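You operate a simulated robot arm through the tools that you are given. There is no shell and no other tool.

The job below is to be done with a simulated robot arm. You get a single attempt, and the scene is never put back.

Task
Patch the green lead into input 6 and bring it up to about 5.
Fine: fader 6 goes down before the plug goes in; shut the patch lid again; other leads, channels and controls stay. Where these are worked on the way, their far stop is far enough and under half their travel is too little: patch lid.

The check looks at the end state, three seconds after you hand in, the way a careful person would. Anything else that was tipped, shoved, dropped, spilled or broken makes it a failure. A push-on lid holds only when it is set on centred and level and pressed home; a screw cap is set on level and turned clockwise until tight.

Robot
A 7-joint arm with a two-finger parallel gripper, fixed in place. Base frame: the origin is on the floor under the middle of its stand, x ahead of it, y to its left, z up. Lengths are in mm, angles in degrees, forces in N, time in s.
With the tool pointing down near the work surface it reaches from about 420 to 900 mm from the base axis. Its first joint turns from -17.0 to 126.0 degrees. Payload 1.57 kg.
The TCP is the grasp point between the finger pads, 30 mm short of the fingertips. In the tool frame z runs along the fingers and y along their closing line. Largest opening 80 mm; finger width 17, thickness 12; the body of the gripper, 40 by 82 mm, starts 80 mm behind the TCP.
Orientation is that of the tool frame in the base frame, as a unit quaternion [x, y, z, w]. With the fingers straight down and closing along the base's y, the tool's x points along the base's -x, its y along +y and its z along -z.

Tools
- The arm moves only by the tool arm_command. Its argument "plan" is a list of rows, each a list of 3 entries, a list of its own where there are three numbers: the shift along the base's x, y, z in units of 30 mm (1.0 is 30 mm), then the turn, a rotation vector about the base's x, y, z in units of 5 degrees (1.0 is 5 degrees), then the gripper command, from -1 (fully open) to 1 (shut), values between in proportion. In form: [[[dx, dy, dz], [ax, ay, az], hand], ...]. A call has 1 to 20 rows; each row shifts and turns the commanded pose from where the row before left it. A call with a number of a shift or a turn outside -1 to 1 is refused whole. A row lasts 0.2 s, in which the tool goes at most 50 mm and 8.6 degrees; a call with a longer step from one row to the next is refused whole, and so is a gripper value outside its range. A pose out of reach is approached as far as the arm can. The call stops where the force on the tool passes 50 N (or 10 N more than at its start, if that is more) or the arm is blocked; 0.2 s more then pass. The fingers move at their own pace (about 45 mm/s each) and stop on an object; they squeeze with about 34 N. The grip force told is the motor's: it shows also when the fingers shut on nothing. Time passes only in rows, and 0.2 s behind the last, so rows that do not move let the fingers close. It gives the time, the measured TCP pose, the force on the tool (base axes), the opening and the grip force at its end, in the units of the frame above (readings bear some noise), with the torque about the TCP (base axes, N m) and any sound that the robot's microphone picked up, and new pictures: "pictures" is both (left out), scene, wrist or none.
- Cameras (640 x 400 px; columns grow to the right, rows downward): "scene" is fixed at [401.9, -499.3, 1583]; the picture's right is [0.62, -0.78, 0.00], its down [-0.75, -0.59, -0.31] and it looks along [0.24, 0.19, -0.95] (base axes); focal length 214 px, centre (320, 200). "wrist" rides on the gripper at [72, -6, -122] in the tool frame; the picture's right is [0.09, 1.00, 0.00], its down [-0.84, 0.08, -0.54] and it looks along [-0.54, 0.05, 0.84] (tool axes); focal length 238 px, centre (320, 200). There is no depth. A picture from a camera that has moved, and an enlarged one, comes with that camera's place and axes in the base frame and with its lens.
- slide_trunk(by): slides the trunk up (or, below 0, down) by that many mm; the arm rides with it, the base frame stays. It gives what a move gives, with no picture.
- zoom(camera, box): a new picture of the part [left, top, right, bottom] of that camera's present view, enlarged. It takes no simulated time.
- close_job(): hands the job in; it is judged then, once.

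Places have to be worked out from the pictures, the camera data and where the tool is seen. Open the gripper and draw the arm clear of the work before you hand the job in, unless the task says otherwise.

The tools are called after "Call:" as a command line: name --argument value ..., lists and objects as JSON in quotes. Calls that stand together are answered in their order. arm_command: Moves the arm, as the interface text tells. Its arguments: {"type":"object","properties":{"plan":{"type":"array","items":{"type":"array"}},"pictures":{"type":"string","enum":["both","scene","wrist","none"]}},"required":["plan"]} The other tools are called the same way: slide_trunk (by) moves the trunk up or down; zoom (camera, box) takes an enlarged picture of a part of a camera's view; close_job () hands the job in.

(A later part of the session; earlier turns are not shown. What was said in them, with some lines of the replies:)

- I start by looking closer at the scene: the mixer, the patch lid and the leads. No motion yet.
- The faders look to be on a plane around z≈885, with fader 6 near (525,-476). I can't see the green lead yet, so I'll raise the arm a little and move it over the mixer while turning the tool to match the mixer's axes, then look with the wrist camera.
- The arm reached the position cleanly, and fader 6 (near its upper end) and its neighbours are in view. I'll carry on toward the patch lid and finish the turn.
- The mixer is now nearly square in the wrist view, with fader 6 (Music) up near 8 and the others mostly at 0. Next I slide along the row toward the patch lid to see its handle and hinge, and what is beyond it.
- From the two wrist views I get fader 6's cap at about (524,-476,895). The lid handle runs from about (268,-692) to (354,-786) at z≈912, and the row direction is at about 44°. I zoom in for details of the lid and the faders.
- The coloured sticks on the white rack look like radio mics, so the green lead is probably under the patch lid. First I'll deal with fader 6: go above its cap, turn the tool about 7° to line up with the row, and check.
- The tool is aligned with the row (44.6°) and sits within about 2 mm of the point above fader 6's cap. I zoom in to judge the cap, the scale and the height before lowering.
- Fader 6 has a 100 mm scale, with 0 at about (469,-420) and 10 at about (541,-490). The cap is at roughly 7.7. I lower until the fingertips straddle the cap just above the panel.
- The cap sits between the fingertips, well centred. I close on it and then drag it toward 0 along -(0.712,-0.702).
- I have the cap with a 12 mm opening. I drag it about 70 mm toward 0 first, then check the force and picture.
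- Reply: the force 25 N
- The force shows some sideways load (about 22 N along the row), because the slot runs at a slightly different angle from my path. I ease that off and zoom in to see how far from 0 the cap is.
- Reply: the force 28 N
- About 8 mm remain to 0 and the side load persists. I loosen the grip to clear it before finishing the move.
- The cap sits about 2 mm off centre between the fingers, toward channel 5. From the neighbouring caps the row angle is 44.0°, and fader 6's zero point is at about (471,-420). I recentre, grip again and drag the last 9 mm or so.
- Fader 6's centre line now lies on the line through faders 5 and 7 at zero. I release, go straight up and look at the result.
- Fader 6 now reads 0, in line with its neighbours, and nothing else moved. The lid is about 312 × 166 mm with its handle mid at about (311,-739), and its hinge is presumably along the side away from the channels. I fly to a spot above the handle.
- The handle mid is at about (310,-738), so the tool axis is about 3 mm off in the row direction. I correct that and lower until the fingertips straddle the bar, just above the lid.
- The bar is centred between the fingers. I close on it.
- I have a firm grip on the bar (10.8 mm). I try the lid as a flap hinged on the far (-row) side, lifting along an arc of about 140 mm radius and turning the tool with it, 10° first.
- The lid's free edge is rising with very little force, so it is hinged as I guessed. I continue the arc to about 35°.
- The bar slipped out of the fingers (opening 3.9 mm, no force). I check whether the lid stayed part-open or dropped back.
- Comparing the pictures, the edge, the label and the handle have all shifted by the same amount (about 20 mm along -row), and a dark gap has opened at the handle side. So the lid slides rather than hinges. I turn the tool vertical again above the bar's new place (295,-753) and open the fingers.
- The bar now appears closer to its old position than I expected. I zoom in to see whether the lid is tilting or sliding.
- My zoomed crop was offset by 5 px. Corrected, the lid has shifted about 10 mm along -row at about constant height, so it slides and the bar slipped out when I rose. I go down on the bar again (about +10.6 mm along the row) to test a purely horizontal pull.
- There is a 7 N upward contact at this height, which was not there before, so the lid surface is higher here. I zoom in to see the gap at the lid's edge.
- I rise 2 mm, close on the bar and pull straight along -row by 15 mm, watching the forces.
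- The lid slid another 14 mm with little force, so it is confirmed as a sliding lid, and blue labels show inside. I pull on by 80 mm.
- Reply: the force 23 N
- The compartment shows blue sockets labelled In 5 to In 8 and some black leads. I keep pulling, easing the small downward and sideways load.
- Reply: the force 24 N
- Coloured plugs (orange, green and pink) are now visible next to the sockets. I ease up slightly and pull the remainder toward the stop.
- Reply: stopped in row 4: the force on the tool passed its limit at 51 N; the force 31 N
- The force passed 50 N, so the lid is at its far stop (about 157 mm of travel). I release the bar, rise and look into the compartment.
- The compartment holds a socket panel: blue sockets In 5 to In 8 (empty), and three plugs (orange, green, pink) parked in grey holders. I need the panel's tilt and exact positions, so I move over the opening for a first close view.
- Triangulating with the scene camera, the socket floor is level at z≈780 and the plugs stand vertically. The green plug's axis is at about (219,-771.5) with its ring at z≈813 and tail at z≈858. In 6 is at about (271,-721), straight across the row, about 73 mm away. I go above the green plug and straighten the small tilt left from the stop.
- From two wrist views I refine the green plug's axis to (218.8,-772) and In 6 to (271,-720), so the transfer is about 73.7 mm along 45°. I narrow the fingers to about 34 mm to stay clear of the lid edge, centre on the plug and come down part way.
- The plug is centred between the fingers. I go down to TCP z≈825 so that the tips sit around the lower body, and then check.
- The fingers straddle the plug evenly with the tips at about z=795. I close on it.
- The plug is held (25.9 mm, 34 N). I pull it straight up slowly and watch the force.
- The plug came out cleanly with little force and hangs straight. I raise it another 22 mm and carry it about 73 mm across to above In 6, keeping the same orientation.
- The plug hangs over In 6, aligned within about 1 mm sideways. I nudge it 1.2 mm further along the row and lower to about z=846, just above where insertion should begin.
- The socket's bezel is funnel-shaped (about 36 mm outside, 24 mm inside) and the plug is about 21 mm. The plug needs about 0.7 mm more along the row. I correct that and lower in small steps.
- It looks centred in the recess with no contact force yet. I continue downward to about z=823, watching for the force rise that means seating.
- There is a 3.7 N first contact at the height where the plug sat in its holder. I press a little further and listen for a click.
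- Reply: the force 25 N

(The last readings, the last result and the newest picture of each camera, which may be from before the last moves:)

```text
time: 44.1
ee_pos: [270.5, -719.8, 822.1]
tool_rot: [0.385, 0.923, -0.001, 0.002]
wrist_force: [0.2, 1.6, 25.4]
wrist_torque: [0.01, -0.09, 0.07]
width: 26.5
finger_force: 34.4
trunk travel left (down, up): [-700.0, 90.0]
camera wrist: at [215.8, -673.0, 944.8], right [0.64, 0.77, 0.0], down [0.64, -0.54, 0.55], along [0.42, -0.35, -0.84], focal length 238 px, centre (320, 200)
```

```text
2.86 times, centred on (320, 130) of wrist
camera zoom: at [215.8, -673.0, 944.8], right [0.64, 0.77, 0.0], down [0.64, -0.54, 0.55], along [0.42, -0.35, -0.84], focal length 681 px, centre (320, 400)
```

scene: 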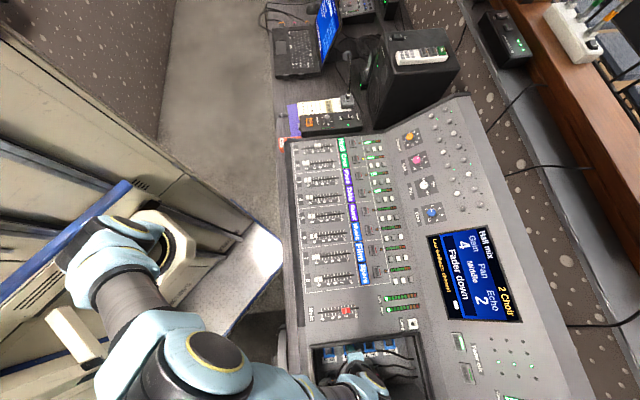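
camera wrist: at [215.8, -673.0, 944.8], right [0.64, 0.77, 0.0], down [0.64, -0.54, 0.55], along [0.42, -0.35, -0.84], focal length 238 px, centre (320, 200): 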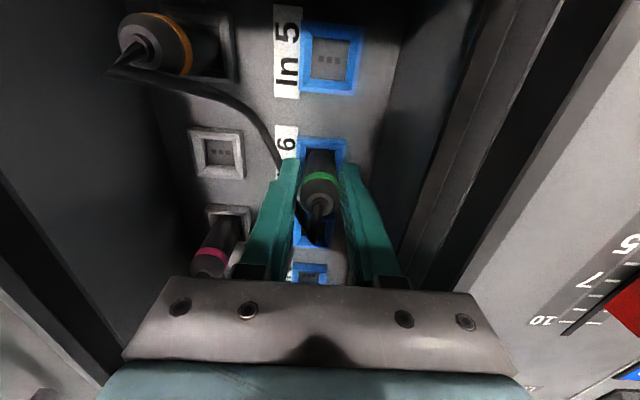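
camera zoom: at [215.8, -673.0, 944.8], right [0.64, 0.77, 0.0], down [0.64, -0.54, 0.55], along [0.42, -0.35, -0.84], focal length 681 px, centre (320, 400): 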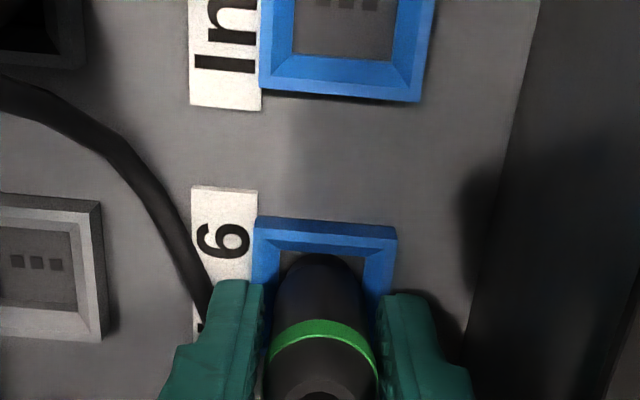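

The force has risen to 25 N, and the plug's ring stands the same height above the bezel as it did in its holder, so it looks bottomed. I press slightly more to be sure it is home.

Call:
arm_command --plan '[[[0, 0, -0.06], [0, 0, 0], 0.9], [[0, 0, 0], [0, 0, 0], 0.9]]' --pictures "wrist"

Call:
zoom --camera "wrist" --box '[240, 60, 400, 200]'

```text
time: 44.7
ee_pos: [271.2, -719.3, 821.2]
tool_rot: [0.385, 0.923, -0.001, 0.001]
wrist_force: [-0.4, -4.2, 26.8]
wrist_torque: [-0.11, -0.09, -0.02]
width: 26.2
finger_force: 34.5
trunk travel left (down, up): [-700.0, 90.0]
camera wrist: at [215.7, -673.0, 942.3], right [0.64, 0.77, 0.0], down [0.64, -0.54, 0.55], along [0.42, -0.35, -0.84], focal length 238 px, centre (320, 200)
```

wrist: 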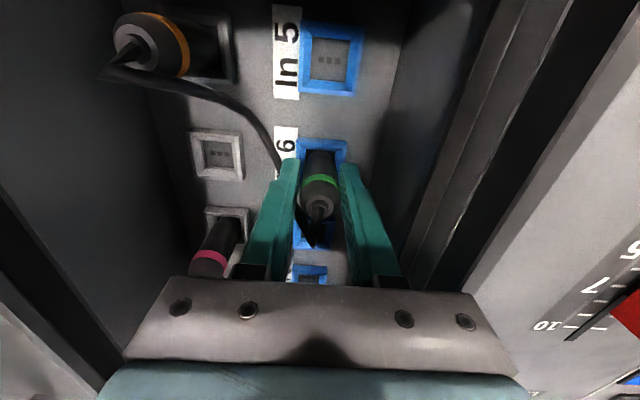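

```text
2.86 times, centred on (320, 130) of wrist
camera zoom: at [215.7, -673.0, 942.3], right [0.64, 0.77, 0.0], down [0.64, -0.54, 0.55], along [0.42, -0.35, -0.84], focal length 681 px, centre (320, 400)
```

zoom: 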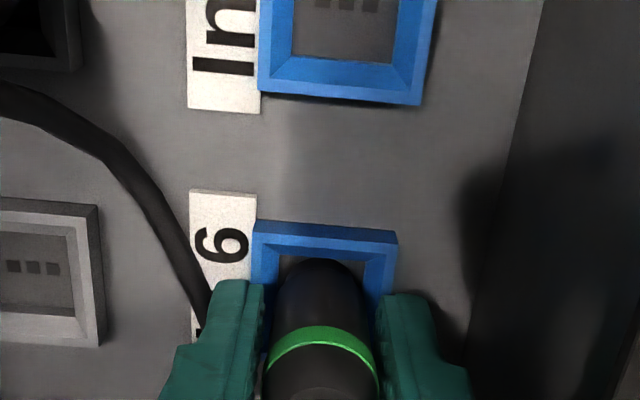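

The force stays at about 26 N while the plug slips slightly up in the grip, so it is bottomed at holder depth. I open the fingers to about 36 mm and rise straight up.

Call:
arm_command --plan '[[[0, 0, 0.03], [0, 0, 0], 0.2], [[0, 0, 0], [0, 0, 0], 0.1], [[0, 0, 0], [0, 0, 0], 0.1]]' --pictures "wrist"

Call:
arm_command --plan '[[[0, 0, 0.4], [0, 0, 0], 0.1], [[0, 0, 0.6], [0, 0, 0], 0.1], [[0, 0, 0.9], [0, 0, 0], 0.1], [[0, 0, 0.9], [0, 0, 0], 0.1], [[0, 0, 0.9], [0, 0, 0], 0.1], [[0, 0, 0.9], [0, 0, 0], 0.1], [[0, 0, 0], [0, 0, 0], 0.1]]' --pictures "both"

Call:
zoom --camera "wrist" --box '[180, 60, 420, 260]'

Call:
zoom --camera "scene" --box '[300, 310, 440, 390]'

```text
time: 45.5
ee_pos: [270.6, -719.1, 819.5]
tool_rot: [0.385, 0.923, 0.0, 0.0]
wrist_force: [0.1, -0.2, 0.2]
wrist_torque: [0.03, 0.01, -0.01]
width: 36.0
finger_force: 0.1
trunk travel left (down, up): [-700.0, 90.0]
camera wrist: at [215.9, -672.5, 941.9], right [0.64, 0.77, 0.0], down [0.64, -0.54, 0.54], along [0.42, -0.35, -0.84], focal length 238 px, centre (320, 200)
```

wrist: 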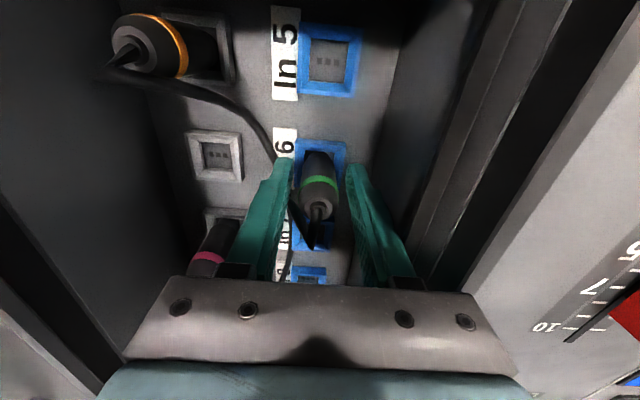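

```text
time: 47.1
ee_pos: [270.0, -719.3, 957.1]
tool_rot: [0.385, 0.923, 0.0, -0.001]
wrist_force: [0.7, 0.0, -0.3]
wrist_torque: [0.01, 0.02, -0.01]
width: 36.3
finger_force: 0.1
trunk travel left (down, up): [-700.0, 90.0]
camera wrist: at [215.9, -672.6, 1079.3], right [0.64, 0.77, 0.0], down [0.64, -0.54, 0.54], along [0.42, -0.35, -0.84], focal length 238 px, centre (320, 200)
```

scene: 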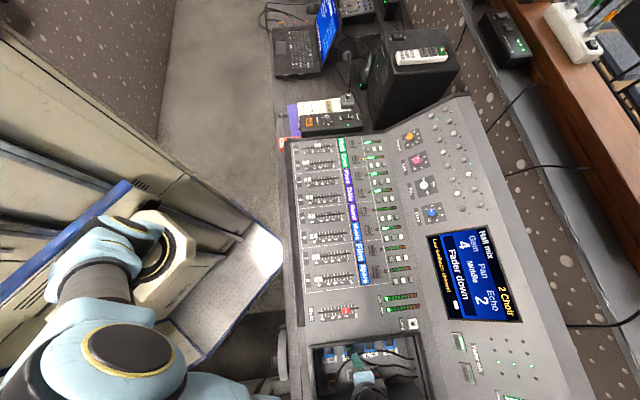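
wrist: 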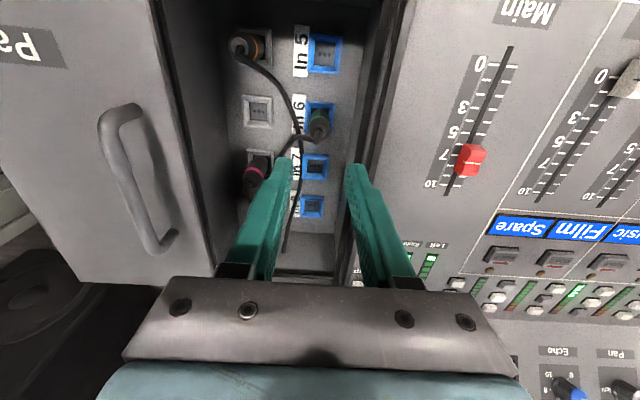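

```text
2.00 times, centred on (300, 160) of wrist
camera zoom: at [215.9, -672.6, 1079.3], right [0.64, 0.77, 0.0], down [0.64, -0.54, 0.54], along [0.42, -0.35, -0.84], focal length 477 px, centre (360, 280)
```

zoom: 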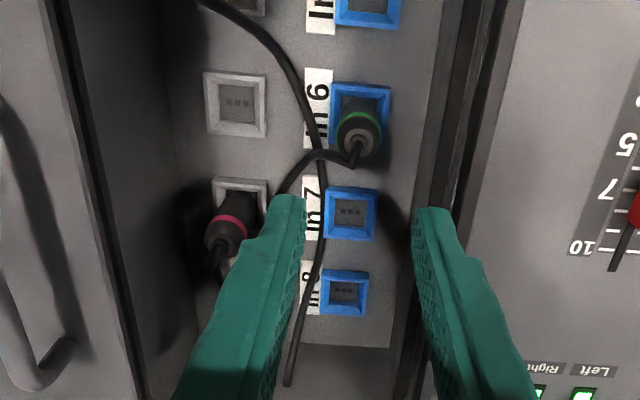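

```text
4.57 times, centred on (370, 350) of scene
camera zoom: at [401.9, -499.3, 1583.0], right [0.62, -0.78, 0.0], down [-0.75, -0.59, -0.31], along [0.24, 0.19, -0.95], focal length 980 px, centre (91, -486)
```

zoom: 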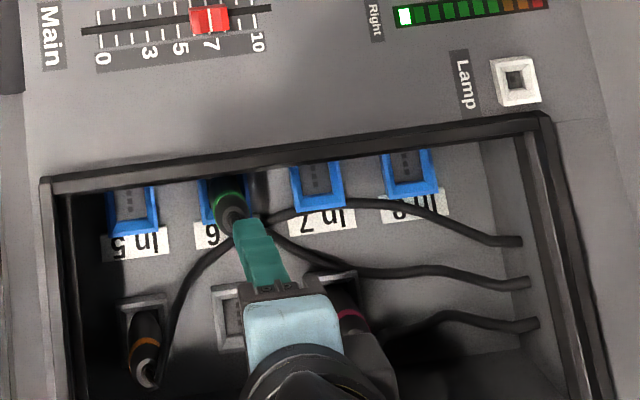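

The green plug stands upright in In 6 at the same depth it had in its holder (ring z≈799, end z≈840), and its cable followed. Now I go back to the lid's handle to close it.

Call:
arm_command --plan '[[[-0.47, -0.859, 0.2], [0, 0, 0], -0.2], [[-0.47, -0.859, 0.1], [0, 0, 0], -0.2], [[-0.47, -0.859, 0], [0, 0, 0], -0.2], [[-0.47, -0.859, 0], [0, 0, 0], -0.2], [[-0.47, -0.859, 0], [0, 0, 0], -0.2], [[0, 0, 0], [0, 0, 0], -0.2]]' --pictures "both"

Call:
zoom --camera "scene" --box '[300, 310, 440, 390]'

Call:
zoom --camera "scene" --box '[340, 140, 440, 300]'

```text
time: 48.5
ee_pos: [198.5, -846.1, 964.8]
tool_rot: [0.385, 0.923, 0.0, 0.001]
wrist_force: [-0.2, -0.5, 0.4]
wrist_torque: [-0.01, -0.06, 0.0]
width: 48.1
finger_force: 0.1
trunk travel left (down, up): [-700.0, 90.0]
camera wrist: at [144.6, -800.6, 1088.6], right [0.64, 0.77, 0.0], down [0.64, -0.54, 0.54], along [0.42, -0.35, -0.84], focal length 238 px, centre (320, 200)
```

scene: 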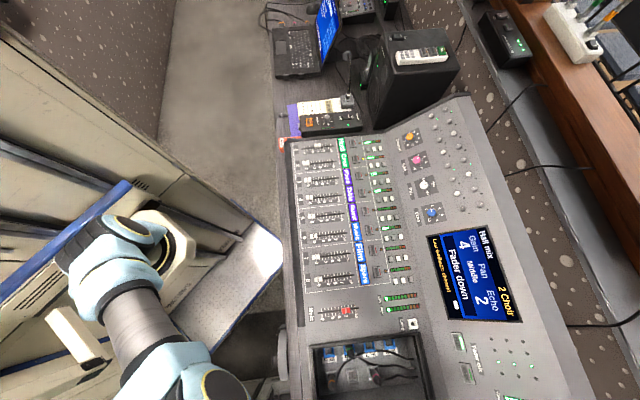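
wrist: 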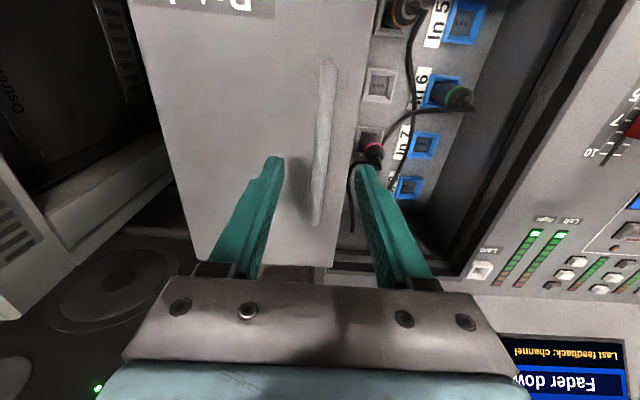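

```text
4.57 times, centred on (370, 350) of scene
camera zoom: at [401.9, -499.3, 1583.0], right [0.62, -0.78, 0.0], down [-0.75, -0.59, -0.31], along [0.24, 0.19, -0.95], focal length 980 px, centre (91, -486)
```

zoom: 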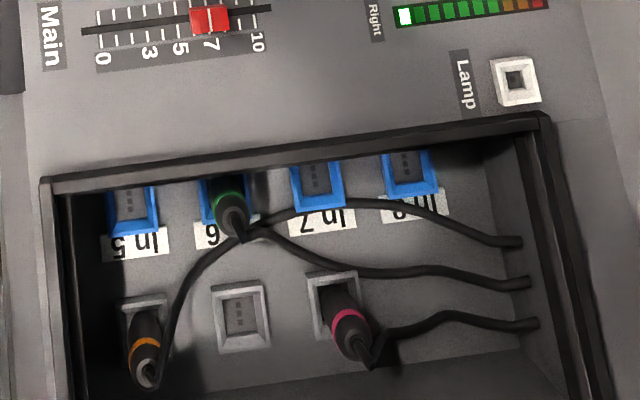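

```text
2.50 times, centred on (390, 220) of scene
camera zoom: at [401.9, -499.3, 1583.0], right [0.62, -0.78, 0.0], down [-0.75, -0.59, -0.31], along [0.24, 0.19, -0.95], focal length 536 px, centre (145, 150)
```

zoom: 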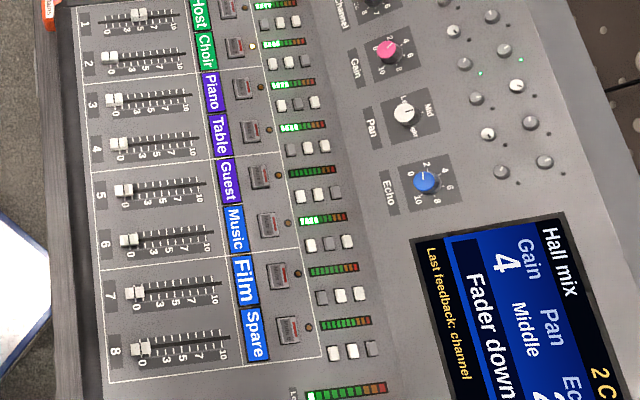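

Channel 6's meter now shows signal, so the connection is made. I centre on the lid bar (+2 mm along the row), lower and grip it.

Call:
arm_command --plan '[[[0.047, 0.047, -0.4], [0, 0, 0], -0.2], [[0, 0, -0.5], [0, 0, 0], -0.2], [[0, 0, -0.4], [0, 0, 0], -0.2], [[0, 0, 0], [0, 0, 0], 0.2], [[0, 0, 0], [0, 0, 0], 0.9], [[0, 0, 0], [0, 0, 0], 0.9], [[0, 0, 0], [0, 0, 0], 0.9]]' --pictures "wrist"

```text
time: 50.1
ee_pos: [201.9, -845.5, 927.6]
tool_rot: [0.384, 0.923, 0.0, 0.001]
wrist_force: [-0.1, 0.0, 0.1]
wrist_torque: [-0.05, -0.09, 0.12]
width: 10.6
finger_force: 27.8
trunk travel left (down, up): [-700.0, 90.0]
camera wrist: at [146.8, -799.8, 1050.1], right [0.64, 0.77, 0.0], down [0.64, -0.54, 0.54], along [0.42, -0.35, -0.84], focal length 238 px, centre (320, 200)
```

wrist: 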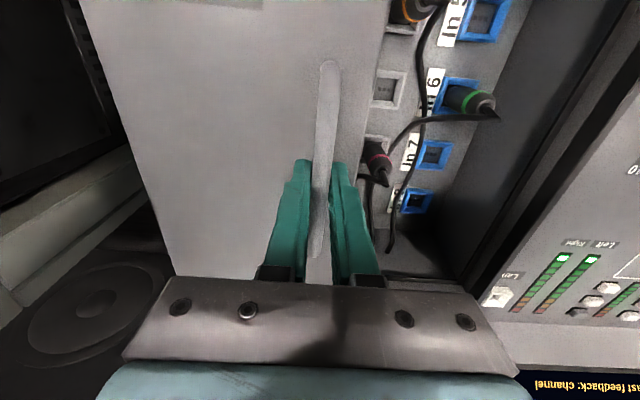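

I have the bar (10.6 mm). I slide the lid shut along +row (45.1° by the measured rail direction), first 90 mm.

Call:
arm_command --plan '[[[0.25, 0.25, 0], [0, 0, 0], 0.9], [[0.35, 0.352, 0], [0, 0, 0], 0.9], [[0.35, 0.352, 0], [0, 0, 0], 0.9], [[0.35, 0.352, 0], [0, 0, 0], 0.9], [[0.35, 0.352, 0], [0, 0, 0], 0.9], [[0.35, 0.352, 0], [0, 0, 0], 0.9], [[0, 0, 0], [0, 0, 0], 0.9]]' --pictures "both"

```text
time: 51.7
ee_pos: [261.2, -787.5, 927.4]
tool_rot: [0.384, 0.923, -0.002, 0.001]
wrist_force: [0.4, 0.2, 5.6]
wrist_torque: [-0.11, -0.13, 0.14]
width: 11.0
finger_force: 28.6
trunk travel left (down, up): [-700.0, 90.0]
camera wrist: at [206.3, -740.0, 1050.0], right [0.64, 0.77, 0.0], down [0.64, -0.54, 0.54], along [0.42, -0.35, -0.84], focal length 238 px, centre (320, 200)
```

scene: 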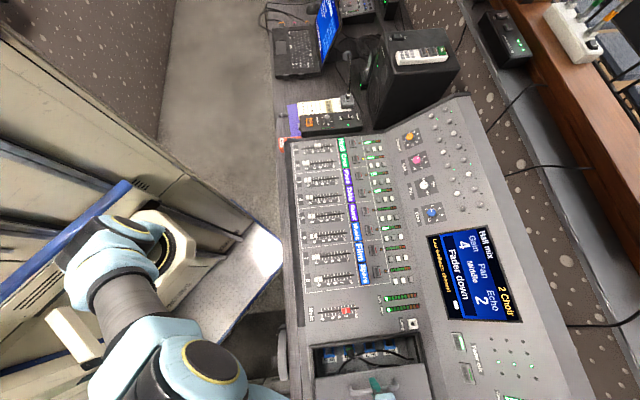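
wrist: 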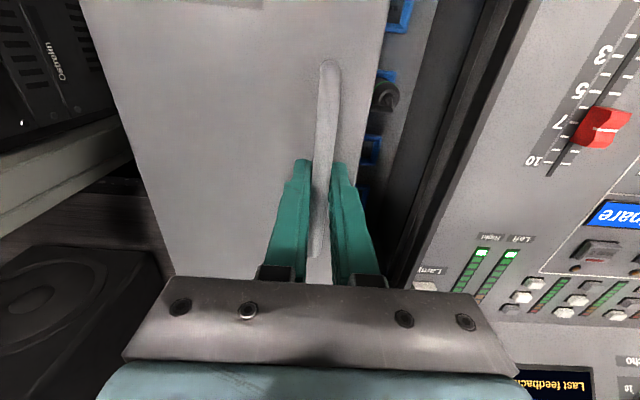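

The lid is sliding freely, with about 69 mm left. I continue 60 mm and then creep the last bit.

Call:
arm_command --plan '[[[0.35, 0.352, 0], [0, 0, 0], 0.9], [[0.35, 0.352, 0], [0, 0, 0], 0.9], [[0.35, 0.352, 0], [0, 0, 0], 0.9], [[0.35, 0.352, 0], [0, 0, 0], 0.9], [[0, 0, 0], [0, 0, 0], 0.9]]' --pictures "both"

Call:
zoom --camera "scene" --box '[300, 310, 440, 390]'

```text
time: 52.9
ee_pos: [303.4, -743.5, 927.8]
tool_rot: [0.384, 0.923, -0.001, 0.002]
wrist_force: [10.8, -10.9, -0.6]
wrist_torque: [-0.34, -0.34, 0.12]
width: 10.8
finger_force: 28.4
trunk travel left (down, up): [-700.0, 90.0]
camera wrist: at [249.3, -696.9, 1049.9], right [0.64, 0.77, 0.0], down [0.64, -0.54, 0.54], along [0.42, -0.35, -0.84], focal length 238 px, centre (320, 200)
```

scene: 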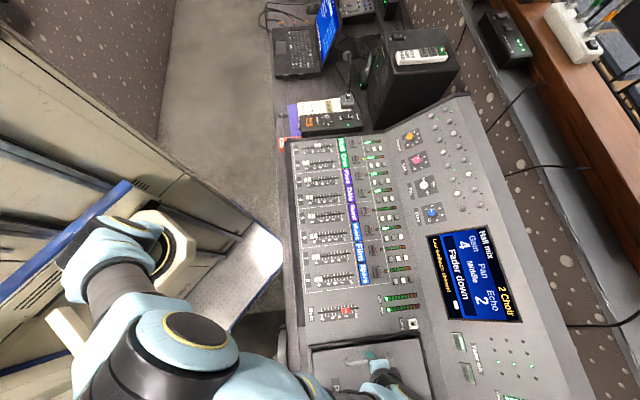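
wrist: 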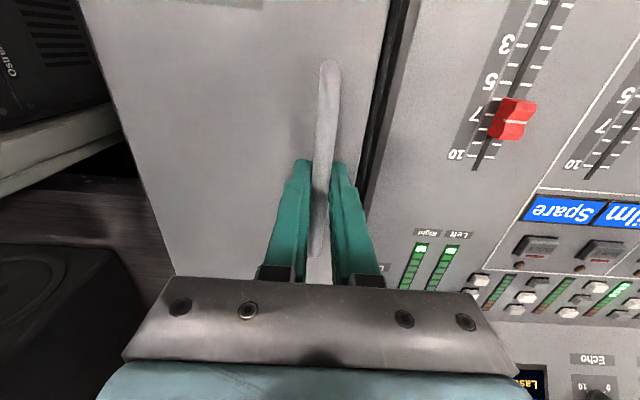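

```text
4.57 times, centred on (370, 350) of scene
camera zoom: at [401.9, -499.3, 1583.0], right [0.62, -0.78, 0.0], down [-0.75, -0.59, -0.31], along [0.24, 0.19, -0.95], focal length 980 px, centre (91, -486)
```

zoom: 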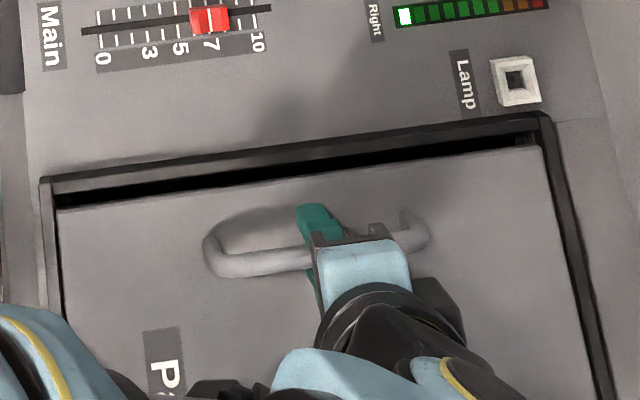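

About 9 mm of gap remains. I relieve the small sideways load and creep forward until it meets its stop.

Call:
arm_command --plan '[[[0.03, -0.03, 0], [0, 0, 0], 0.9], [[0.09, 0.09, 0], [0, 0, 0], 0.9], [[0.09, 0.09, 0], [0, 0, 0], 0.9], [[0.05, 0.05, 0], [0, 0, 0], 0.9], [[0, 0, 0], [0, 0, 0], 0.9]]' --pictures "wrist"

Call:
zoom --camera "scene" --box '[300, 310, 440, 390]'

```text
time: 54.1
ee_pos: [309.6, -737.2, 927.7]
tool_rot: [0.385, 0.923, -0.001, 0.001]
wrist_force: [-2.6, -5.7, 9.9]
wrist_torque: [0.48, 0.56, 0.16]
width: 10.9
finger_force: 28.7
trunk travel left (down, up): [-700.0, 90.0]
camera wrist: at [255.1, -691.3, 1050.1], right [0.64, 0.77, 0.0], down [0.64, -0.54, 0.54], along [0.41, -0.35, -0.84], focal length 238 px, centre (320, 200)
```

wrist: 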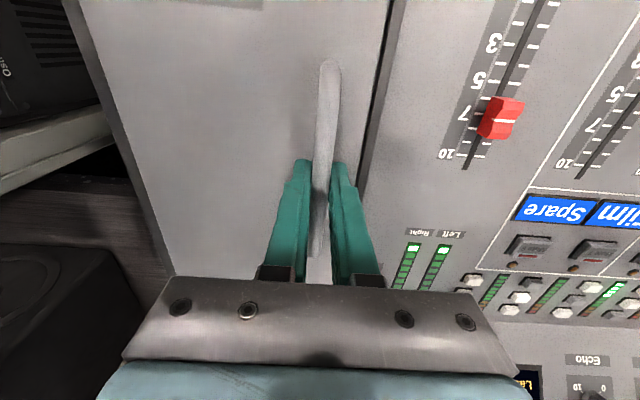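

```text
4.57 times, centred on (370, 350) of scene
camera zoom: at [401.9, -499.3, 1583.0], right [0.62, -0.78, 0.0], down [-0.75, -0.59, -0.31], along [0.24, 0.19, -0.95], focal length 980 px, centre (91, -486)
```

zoom: 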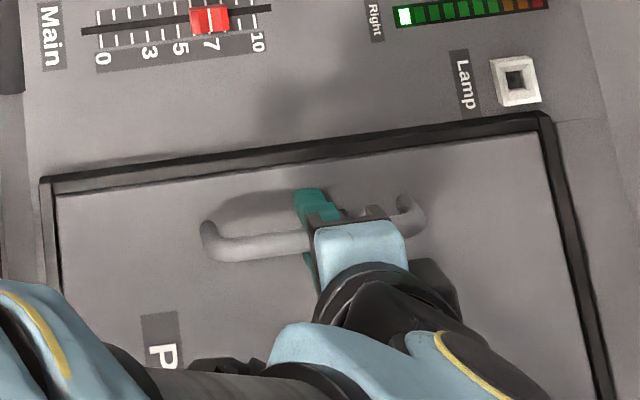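

The gap is closed and a reaction force has begun. I give one small extra push to be sure it is at its stop, then release and rise.

Call:
arm_command --plan '[[[0.04, 0.04, 0], [0, 0, 0], 0.9], [[0, 0, 0], [0, 0, 0], 0.9]]' --pictures "none"

Call:
arm_command --plan '[[[0, 0, 0], [0, 0, 0], 0.4], [[0, 0, 0], [0, 0, 0], 0], [[0, 0, 0.5], [0, 0, 0], -0.2], [[0, 0, 0.9], [0, 0, 0], -0.2], [[0, 0, 0.9], [0, 0, 0], -0.2], [[0, 0, 0], [0, 0, 0], -0.2]]' --pictures "both"

Call:
zoom --camera "scene" --box '[300, 310, 440, 390]'

```text
time: 54.7
ee_pos: [308.9, -737.4, 928.3]
tool_rot: [0.386, 0.923, -0.002, 0.0]
wrist_force: [-15.0, -10.3, 8.3]
wrist_torque: [-0.17, 0.08, 0.18]
width: 10.5
finger_force: 28.2
trunk travel left (down, up): [-700.0, 90.0]
```

```text
time: 56.1
ee_pos: [313.3, -736.3, 996.8]
tool_rot: [0.385, 0.923, 0.0, 0.0]
wrist_force: [0.5, -0.2, 0.1]
wrist_torque: [-0.01, -0.04, 0.01]
width: 48.3
finger_force: 0.0
trunk travel left (down, up): [-700.0, 90.0]
camera wrist: at [258.2, -689.4, 1119.1], right [0.64, 0.77, 0.0], down [0.64, -0.54, 0.54], along [0.42, -0.35, -0.84], focal length 238 px, centre (320, 200)
```

scene: 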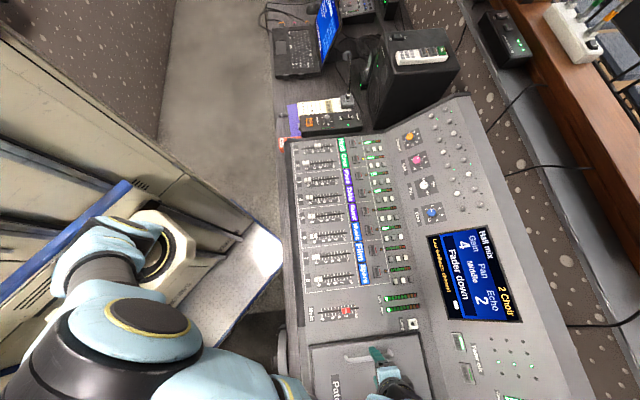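
wrist: 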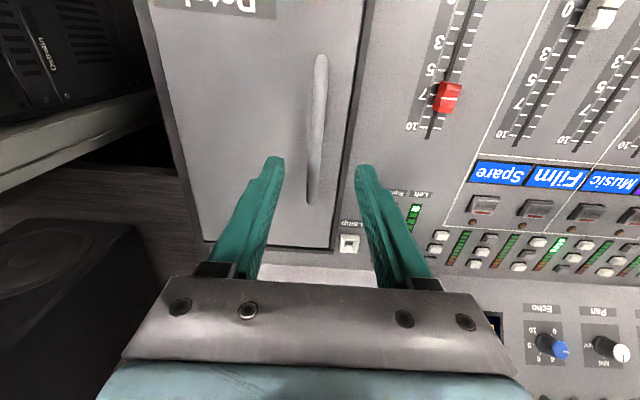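

```text
4.57 times, centred on (370, 350) of scene
camera zoom: at [401.9, -499.3, 1583.0], right [0.62, -0.78, 0.0], down [-0.75, -0.59, -0.31], along [0.24, 0.19, -0.95], focal length 980 px, centre (91, -486)
```

zoom: 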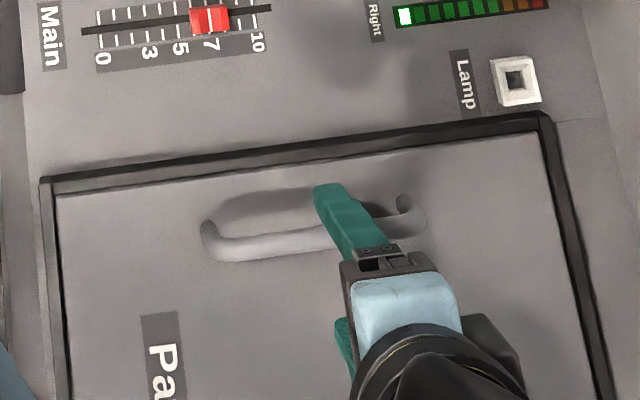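

The lid is fully shut, just as it was at the start. Now I fly back to fader 6, whose cap at 0 is near (470,-419).

Call:
arm_command --plan '[[[0.473, 0.962, 0], [0, 0, 0], 0], [[0.473, 0.962, 0], [0, 0, 0], 0], [[0.473, 0.962, 0], [0, 0, 0], 0], [[0.473, 0.962, 0], [0, 0, 0], 0], [[0.473, 0.962, 0], [0, 0, 0], 0], [[0.473, 0.962, 0], [0, 0, 0], 0], [[0.473, 0.962, 0], [0, 0, 0], 0], [[0.473, 0.962, 0], [0, 0, 0], 0], [[0.473, 0.962, 0], [0, 0, 0], 0], [[0.473, 0.962, -0.2], [0, 0, 0], 0], [[0.473, 0.962, -0.4], [0, 0, 0], 0], [[0, 0, -0.3], [0, 0, 0], 0], [[0, 0, 0], [0, 0, 0], 0]]' --pictures "both"

Call:
zoom --camera "wrist" --box '[180, 60, 460, 240]'

```text
time: 58.9
ee_pos: [468.1, -418.5, 969.7]
tool_rot: [0.385, 0.923, -0.001, 0.0]
wrist_force: [-0.4, 0.2, 0.0]
wrist_torque: [-0.01, 0.0, 0.01]
width: 40.2
finger_force: 0.0
trunk travel left (down, up): [-700.0, 90.0]
camera wrist: at [413.2, -372.8, 1092.3], right [0.64, 0.77, 0.0], down [0.64, -0.54, 0.54], along [0.42, -0.35, -0.84], focal length 238 px, centre (320, 200)
```

scene: 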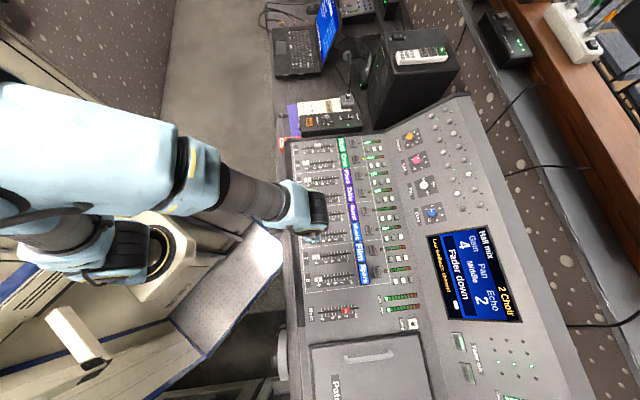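
wrist: 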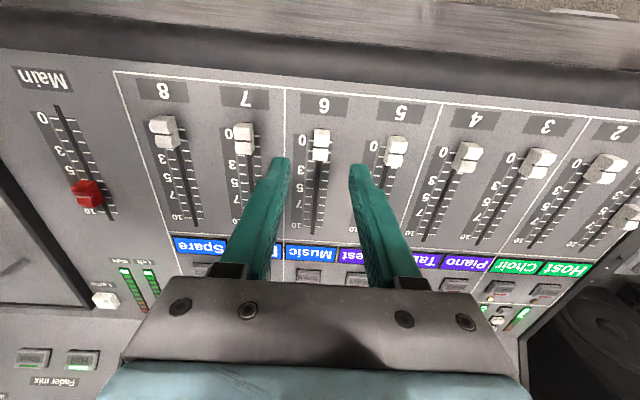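

```text
2.22 times, centred on (320, 150) of wrist
camera zoom: at [413.2, -372.8, 1092.3], right [0.64, 0.77, 0.0], down [0.64, -0.54, 0.54], along [0.42, -0.35, -0.84], focal length 530 px, centre (320, 311)
```

zoom: 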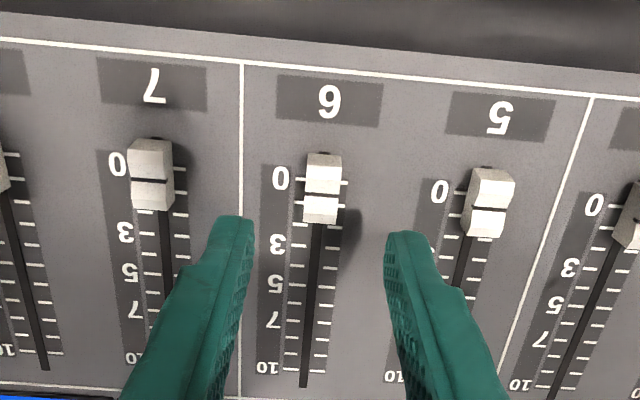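

Fader 6 is still at 0. I centre over its cap (+1.6 mm along the row, +1 mm along travel) and lower with the fingers about 30 mm open.

Call:
arm_command --plan '[[[0.063, 0.007, -0.4], [0, 0, 0], 0.2], [[0, 0, -0.6], [0, 0, 0], 0.25], [[0, 0, -0.5], [0, 0, 0], 0.25], [[0, 0, -0.25], [0, 0, 0], 0.3], [[0, 0, 0], [0, 0, 0], 0.3]]' --pictures "wrist"

Call:
zoom --camera "wrist" --box '[180, 80, 460, 260]'

```text
time: 60.1
ee_pos: [470.1, -418.8, 916.3]
tool_rot: [0.386, 0.923, 0.0, 0.0]
wrist_force: [0.2, -0.1, 0.1]
wrist_torque: [0.03, 0.0, 0.02]
width: 28.3
finger_force: 0.1
trunk travel left (down, up): [-700.0, 90.0]
camera wrist: at [415.2, -372.7, 1038.9], right [0.64, 0.77, 0.0], down [0.64, -0.54, 0.54], along [0.42, -0.35, -0.84], focal length 238 px, centre (320, 200)
```

wrist: 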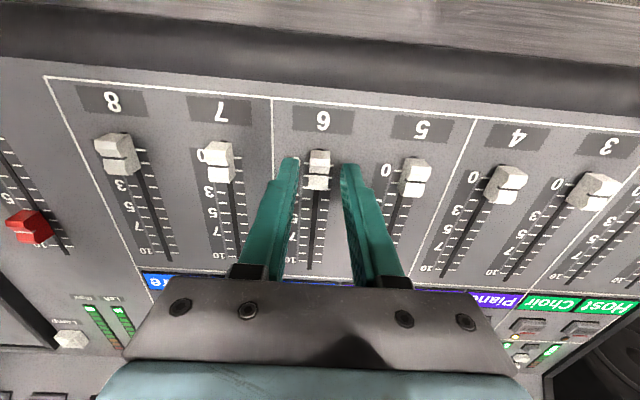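

```text
2.22 times, centred on (320, 170) of wrist
camera zoom: at [415.2, -372.7, 1038.9], right [0.64, 0.77, 0.0], down [0.64, -0.54, 0.54], along [0.42, -0.35, -0.84], focal length 530 px, centre (320, 267)
```

zoom: 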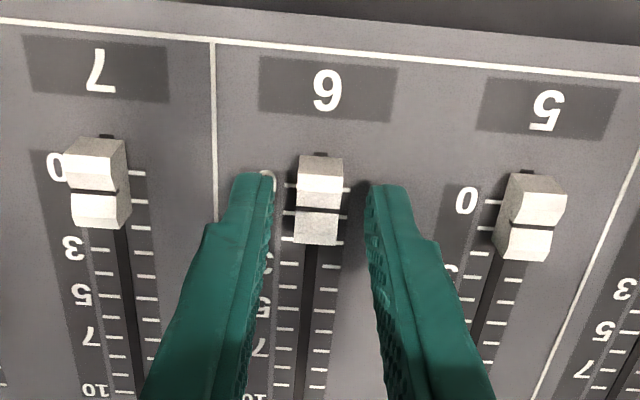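

The cap is centred. I grip it and drag 25 mm up the scale.

Call:
arm_command --plan '[[[0, 0, 0], [0, 0, 0], 0.6], [[0, 0, 0], [0, 0, 0], 0.85], [[0, 0, 0], [0, 0, 0], 0.85], [[0.193, -0.2, 0], [0, 0, 0], 0.85], [[0.193, -0.2, 0], [0, 0, 0], 0.85], [[0.193, -0.2, 0], [0, 0, 0], 0.85], [[0, 0, 0], [0, 0, 0], 0.85]]' --pictures "wrist"

Call:
zoom --camera "wrist" --box '[180, 80, 460, 260]'

```text
time: 61.7
ee_pos: [486.0, -436.9, 916.4]
tool_rot: [0.385, 0.923, 0.0, -0.001]
wrist_force: [-8.0, -9.1, -14.8]
wrist_torque: [-0.53, -0.1, 0.08]
width: 12.1
finger_force: 29.8
trunk travel left (down, up): [-700.0, 90.0]
camera wrist: at [432.3, -390.7, 1039.2], right [0.64, 0.77, 0.0], down [0.64, -0.54, 0.54], along [0.41, -0.35, -0.84], focal length 238 px, centre (320, 200)
```

wrist: 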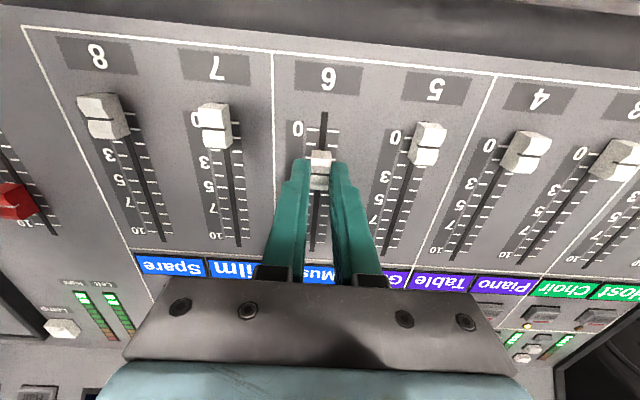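

```text
2.22 times, centred on (320, 170) of wrist
camera zoom: at [432.3, -390.7, 1039.2], right [0.64, 0.77, 0.0], down [0.64, -0.54, 0.54], along [0.41, -0.35, -0.84], focal length 530 px, centre (320, 267)
```

zoom: 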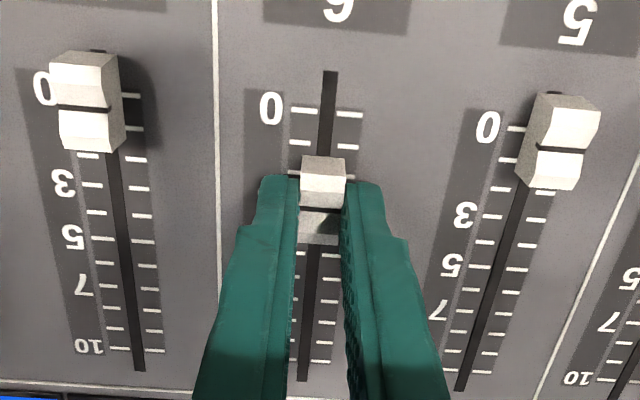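

The cap is now at about 2.4 on the scale (24.4 mm from the 0 tick), with a modest side load. I ease that and drag another 20 mm.

Call:
arm_command --plan '[[[-0.02, -0.02, -0.03], [0, 0, 0], 0.85], [[0.16, -0.169, 0], [0, 0, 0], 0.85], [[0.16, -0.169, 0], [0, 0, 0], 0.85], [[0.14, -0.147, 0], [0, 0, 0], 0.85], [[0, 0, 0], [0, 0, 0], 0.85]]' --pictures "wrist"

Call:
zoom --camera "wrist" --box '[180, 60, 460, 240]'

```text
time: 62.9
ee_pos: [503.3, -451.5, 916.4]
tool_rot: [0.385, 0.923, 0.0, 0.002]
wrist_force: [-7.9, -7.3, 12.1]
wrist_torque: [0.23, 0.56, 0.09]
width: 12.4
finger_force: 29.1
trunk travel left (down, up): [-700.0, 90.0]
camera wrist: at [446.7, -405.2, 1038.9], right [0.64, 0.77, 0.0], down [0.64, -0.54, 0.54], along [0.42, -0.35, -0.84], focal length 238 px, centre (320, 200)
```

wrist: 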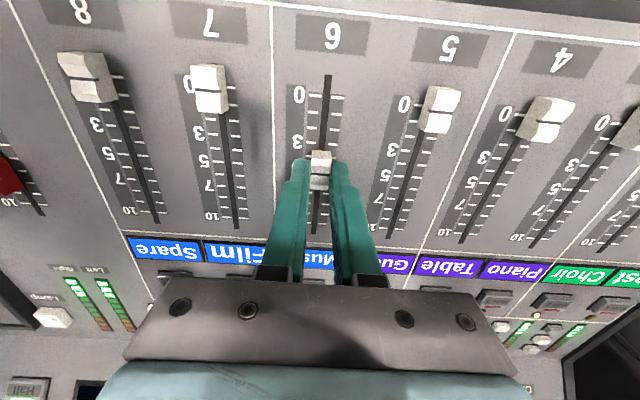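

```text
2.22 times, centred on (320, 150) of wrist
camera zoom: at [446.7, -405.2, 1038.9], right [0.64, 0.77, 0.0], down [0.64, -0.54, 0.54], along [0.42, -0.35, -0.84], focal length 530 px, centre (320, 311)
```

zoom: 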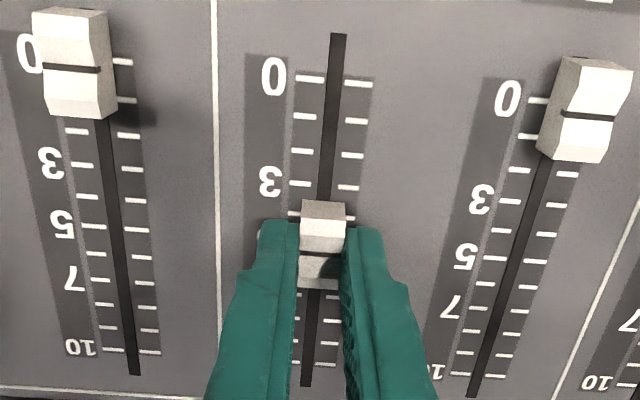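

The cap line is at about 46.5 mm, i.e. about 4.6 to 4.7. I move it another 4 mm to reach 5.

Call:
arm_command --plan '[[[0.035, -0.06, 0.02], [0, 0, 0], 0.85], [[0.046, -0.048, 0], [0, 0, 0], 0.85], [[0, 0, 0], [0, 0, 0], 0.85]]' --pictures "wrist"

Call:
zoom --camera "wrist" --box '[240, 60, 400, 210]'

```text
time: 63.7
ee_pos: [504.5, -454.3, 917.0]
tool_rot: [0.385, 0.923, 0.0, 0.001]
wrist_force: [-4.2, -4.5, 4.7]
wrist_torque: [-0.54, -0.3, 0.11]
width: 12.2
finger_force: 29.4
trunk travel left (down, up): [-700.0, 90.0]
camera wrist: at [449.0, -407.7, 1039.0], right [0.64, 0.77, 0.0], down [0.64, -0.54, 0.54], along [0.42, -0.35, -0.84], focal length 238 px, centre (320, 200)
```

wrist: 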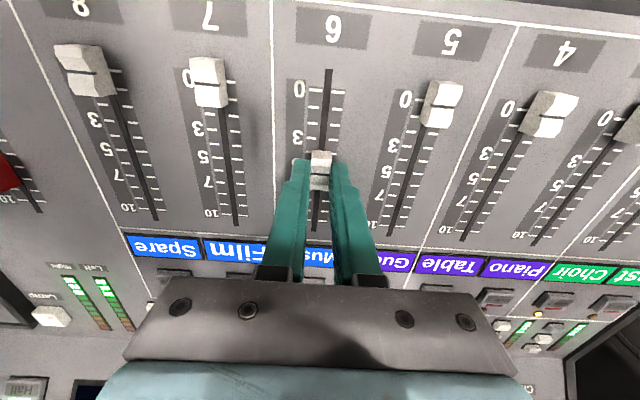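

```text
2.67 times, centred on (320, 135) of wrist
camera zoom: at [449.0, -407.7, 1039.0], right [0.64, 0.77, 0.0], down [0.64, -0.54, 0.54], along [0.42, -0.35, -0.84], focal length 636 px, centre (320, 373)
```

zoom: 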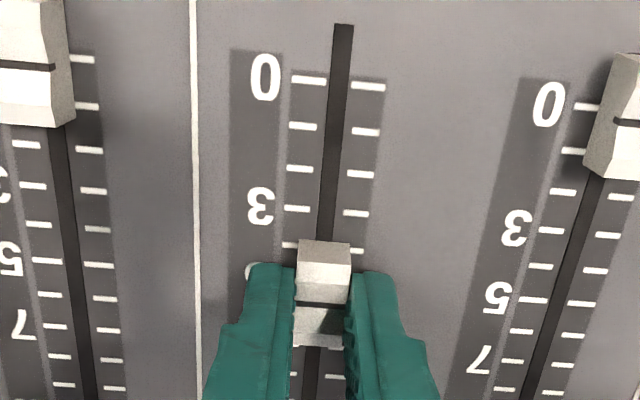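

The cap line computes to 49.3 mm from the 0 tick, i.e. about 4.9 to 5.0. I release, rise and verify.

Call:
arm_command --plan '[[[0, 0, 0], [0, 0, 0], 0.5], [[0, 0, 0], [0, 0, 0], 0.2], [[0, 0, 0.5], [0, 0, 0], 0.0], [[0, 0, 1], [0, 0, 0], 0], [[0, 0, 1], [0, 0, 0], 0], [[0, 0, 1], [0, 0, 0], 0], [[0, 0, 0], [0, 0, 0], 0]]' --pictures "both"

Call:
zoom --camera "wrist" --box '[220, 60, 420, 220]'

```text
time: 65.3
ee_pos: [503.1, -455.3, 1021.4]
tool_rot: [0.385, 0.923, 0.0, -0.001]
wrist_force: [-0.4, -0.4, 0.3]
wrist_torque: [-0.02, 0.01, -0.04]
width: 39.9
finger_force: 0.1
trunk travel left (down, up): [-700.0, 90.0]
camera wrist: at [448.8, -407.5, 1144.3], right [0.64, 0.77, 0.0], down [0.64, -0.54, 0.54], along [0.41, -0.35, -0.84], focal length 238 px, centre (320, 200)
```

scene: 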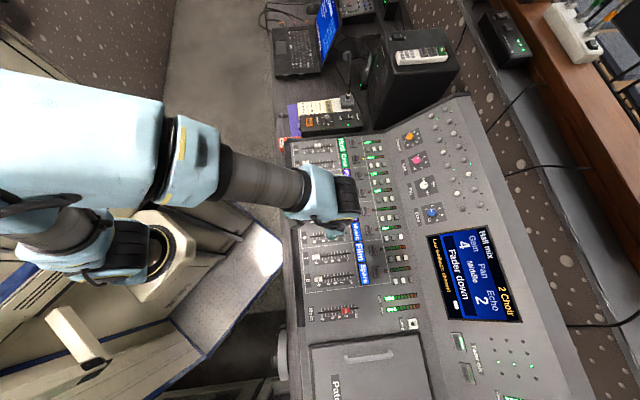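
wrist: 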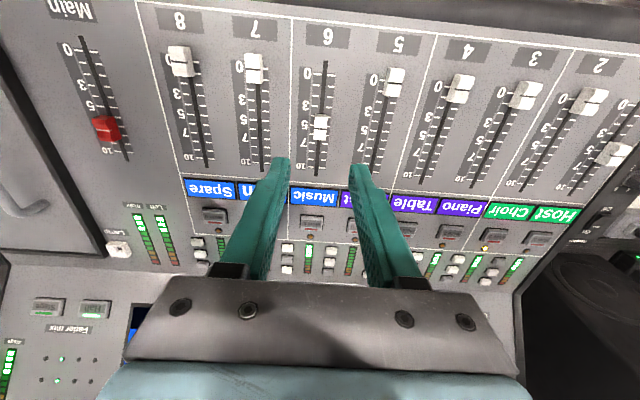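

```text
2.50 times, centred on (320, 140) of wrist
camera zoom: at [448.8, -407.5, 1144.3], right [0.64, 0.77, 0.0], down [0.64, -0.54, 0.54], along [0.41, -0.35, -0.84], focal length 596 px, centre (320, 350)
```

zoom: 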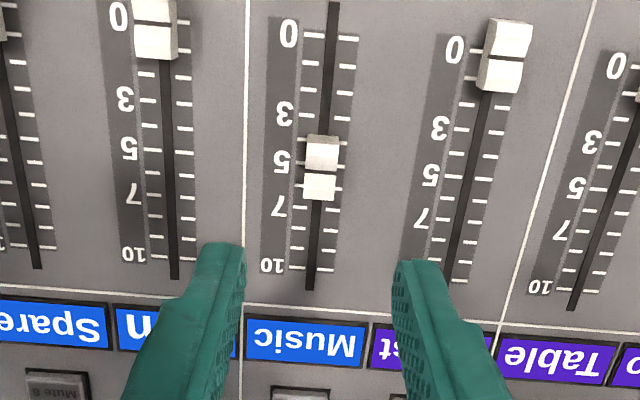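

Fader 6 reads about 4.9. I draw the arm up and away to the earlier clear pose so that the scene camera can confirm everything.

Call:
arm_command --plan '[[[0.2, 0.3, 0.9], [0, 0, 0], 0], [[0.5, 0.89, 0.6], [0, 0, 0], -0.5], [[0.5, 0.89, 0.6], [0, 0, 0], -1], [[0.5, 0.89, 0.6], [0, 0, 0], -1], [[0.5, 0.89, 0.6], [0, 0, 0], -1], [[0.5, 0.89, 0.6], [0, 0, 0], -1], [[0.5, 0.89, 0.6], [0, 0, 0], -1], [[0.5, 0.89, 0.3], [0, 0, 0], -1], [[0.5, 0.89, 0], [0, 0, 0], -1], [[0, 0, 0], [0, 0, 0], -1]]' --pictures "both"

Call:
zoom --camera "scene" --box '[290, 200, 410, 300]'

Call:
zoom --camera "scene" --box '[290, 300, 450, 400]'

Call:
zoom --camera "scene" --box '[280, 130, 440, 230]'

```text
time: 67.5
ee_pos: [628.3, -232.6, 1165.7]
tool_rot: [0.386, 0.923, -0.001, 0.0]
wrist_force: [-0.9, 0.5, 0.2]
wrist_torque: [0.01, -0.02, 0.0]
width: 80.1
finger_force: 0.2
trunk travel left (down, up): [-700.0, 90.0]
camera wrist: at [574.8, -185.7, 1287.7], right [0.64, 0.77, 0.0], down [0.64, -0.54, 0.54], along [0.41, -0.35, -0.84], focal length 238 px, centre (320, 200)
```

scene: 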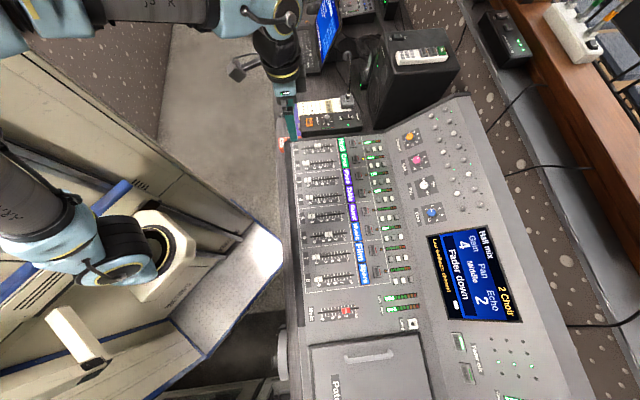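
wrist: 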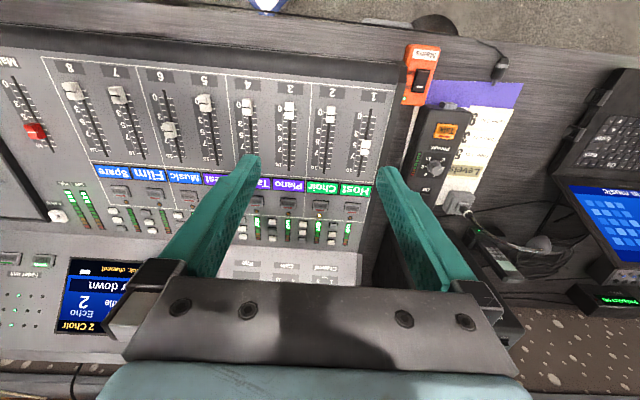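

```text
4.00 times, centred on (350, 250) of scene
camera zoom: at [401.9, -499.3, 1583.0], right [0.62, -0.78, 0.0], down [-0.75, -0.59, -0.31], along [0.24, 0.19, -0.95], focal length 858 px, centre (200, 0)
```

zoom: 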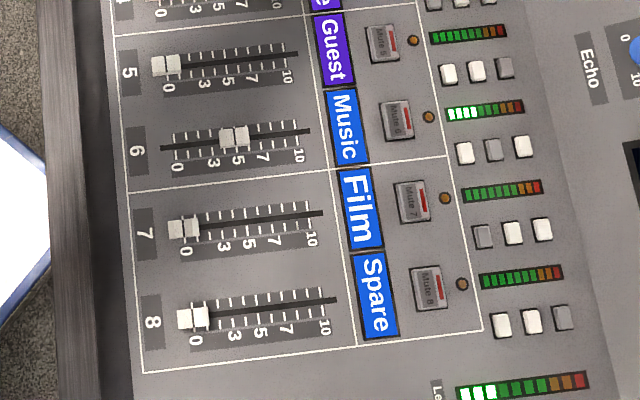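

```text
4.00 times, centred on (370, 350) of scene
camera zoom: at [401.9, -499.3, 1583.0], right [0.62, -0.78, 0.0], down [-0.75, -0.59, -0.31], along [0.24, 0.19, -0.95], focal length 858 px, centre (120, -400)
```

zoom: 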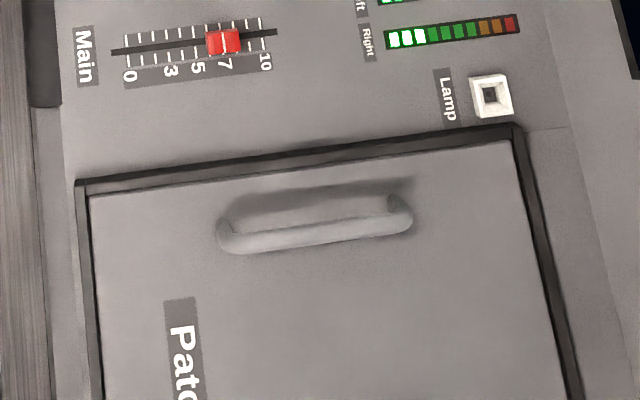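

```text
4.00 times, centred on (360, 180) of scene
camera zoom: at [401.9, -499.3, 1583.0], right [0.62, -0.78, 0.0], down [-0.75, -0.59, -0.31], along [0.24, 0.19, -0.95], focal length 858 px, centre (160, 280)
```

zoom: 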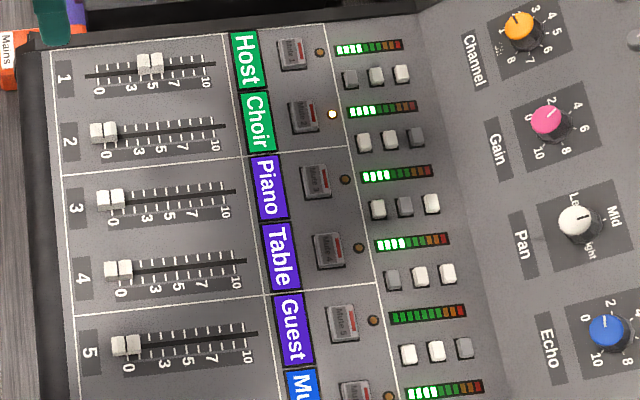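

The scene view confirms the end state:
- Fader 6's line sits at 5, and its meter and the main meters are live.
- The patch lid is fully shut.
- All other faders, knobs, mutes and the main fader look as they did at the start.

The gripper is open and clear, well above the mixer, so I hand the job in.

Call:
close_job

```text
The job is handed in.
```

The green lead is now in input 6 and fader 6 is set to about 5. I've handed the job in, but I don't have the check's result.

- **Order:** I brought fader 6 down to 0 before touching the plug. I then opened the lid, moved the plug, shut the lid and raised the fader.
- **Plug:** It stands upright in In 6 at the same depth it had in its holder. Channel 6's meter and the main meters came up once it was in. I heard no click, so the depth and the meters are my evidence that it is home.
- **Fader 6:** My measurements put it between 4.8 and 5.1.
- **Patch lid:** I first took it for a hinged lid, and the handle slipped out of the fingers as I lifted. It actually slides. I took it to its far stop, then closed it until it met its stop again, and it looks as it did at the start.
- **Everything else:** The orange and pink plugs stayed in their holders, and the other faders, knobs, mutes and the main fader look unchanged. Nothing was tipped or dropped.

The gripper is open and the arm is parked well above the mixer.
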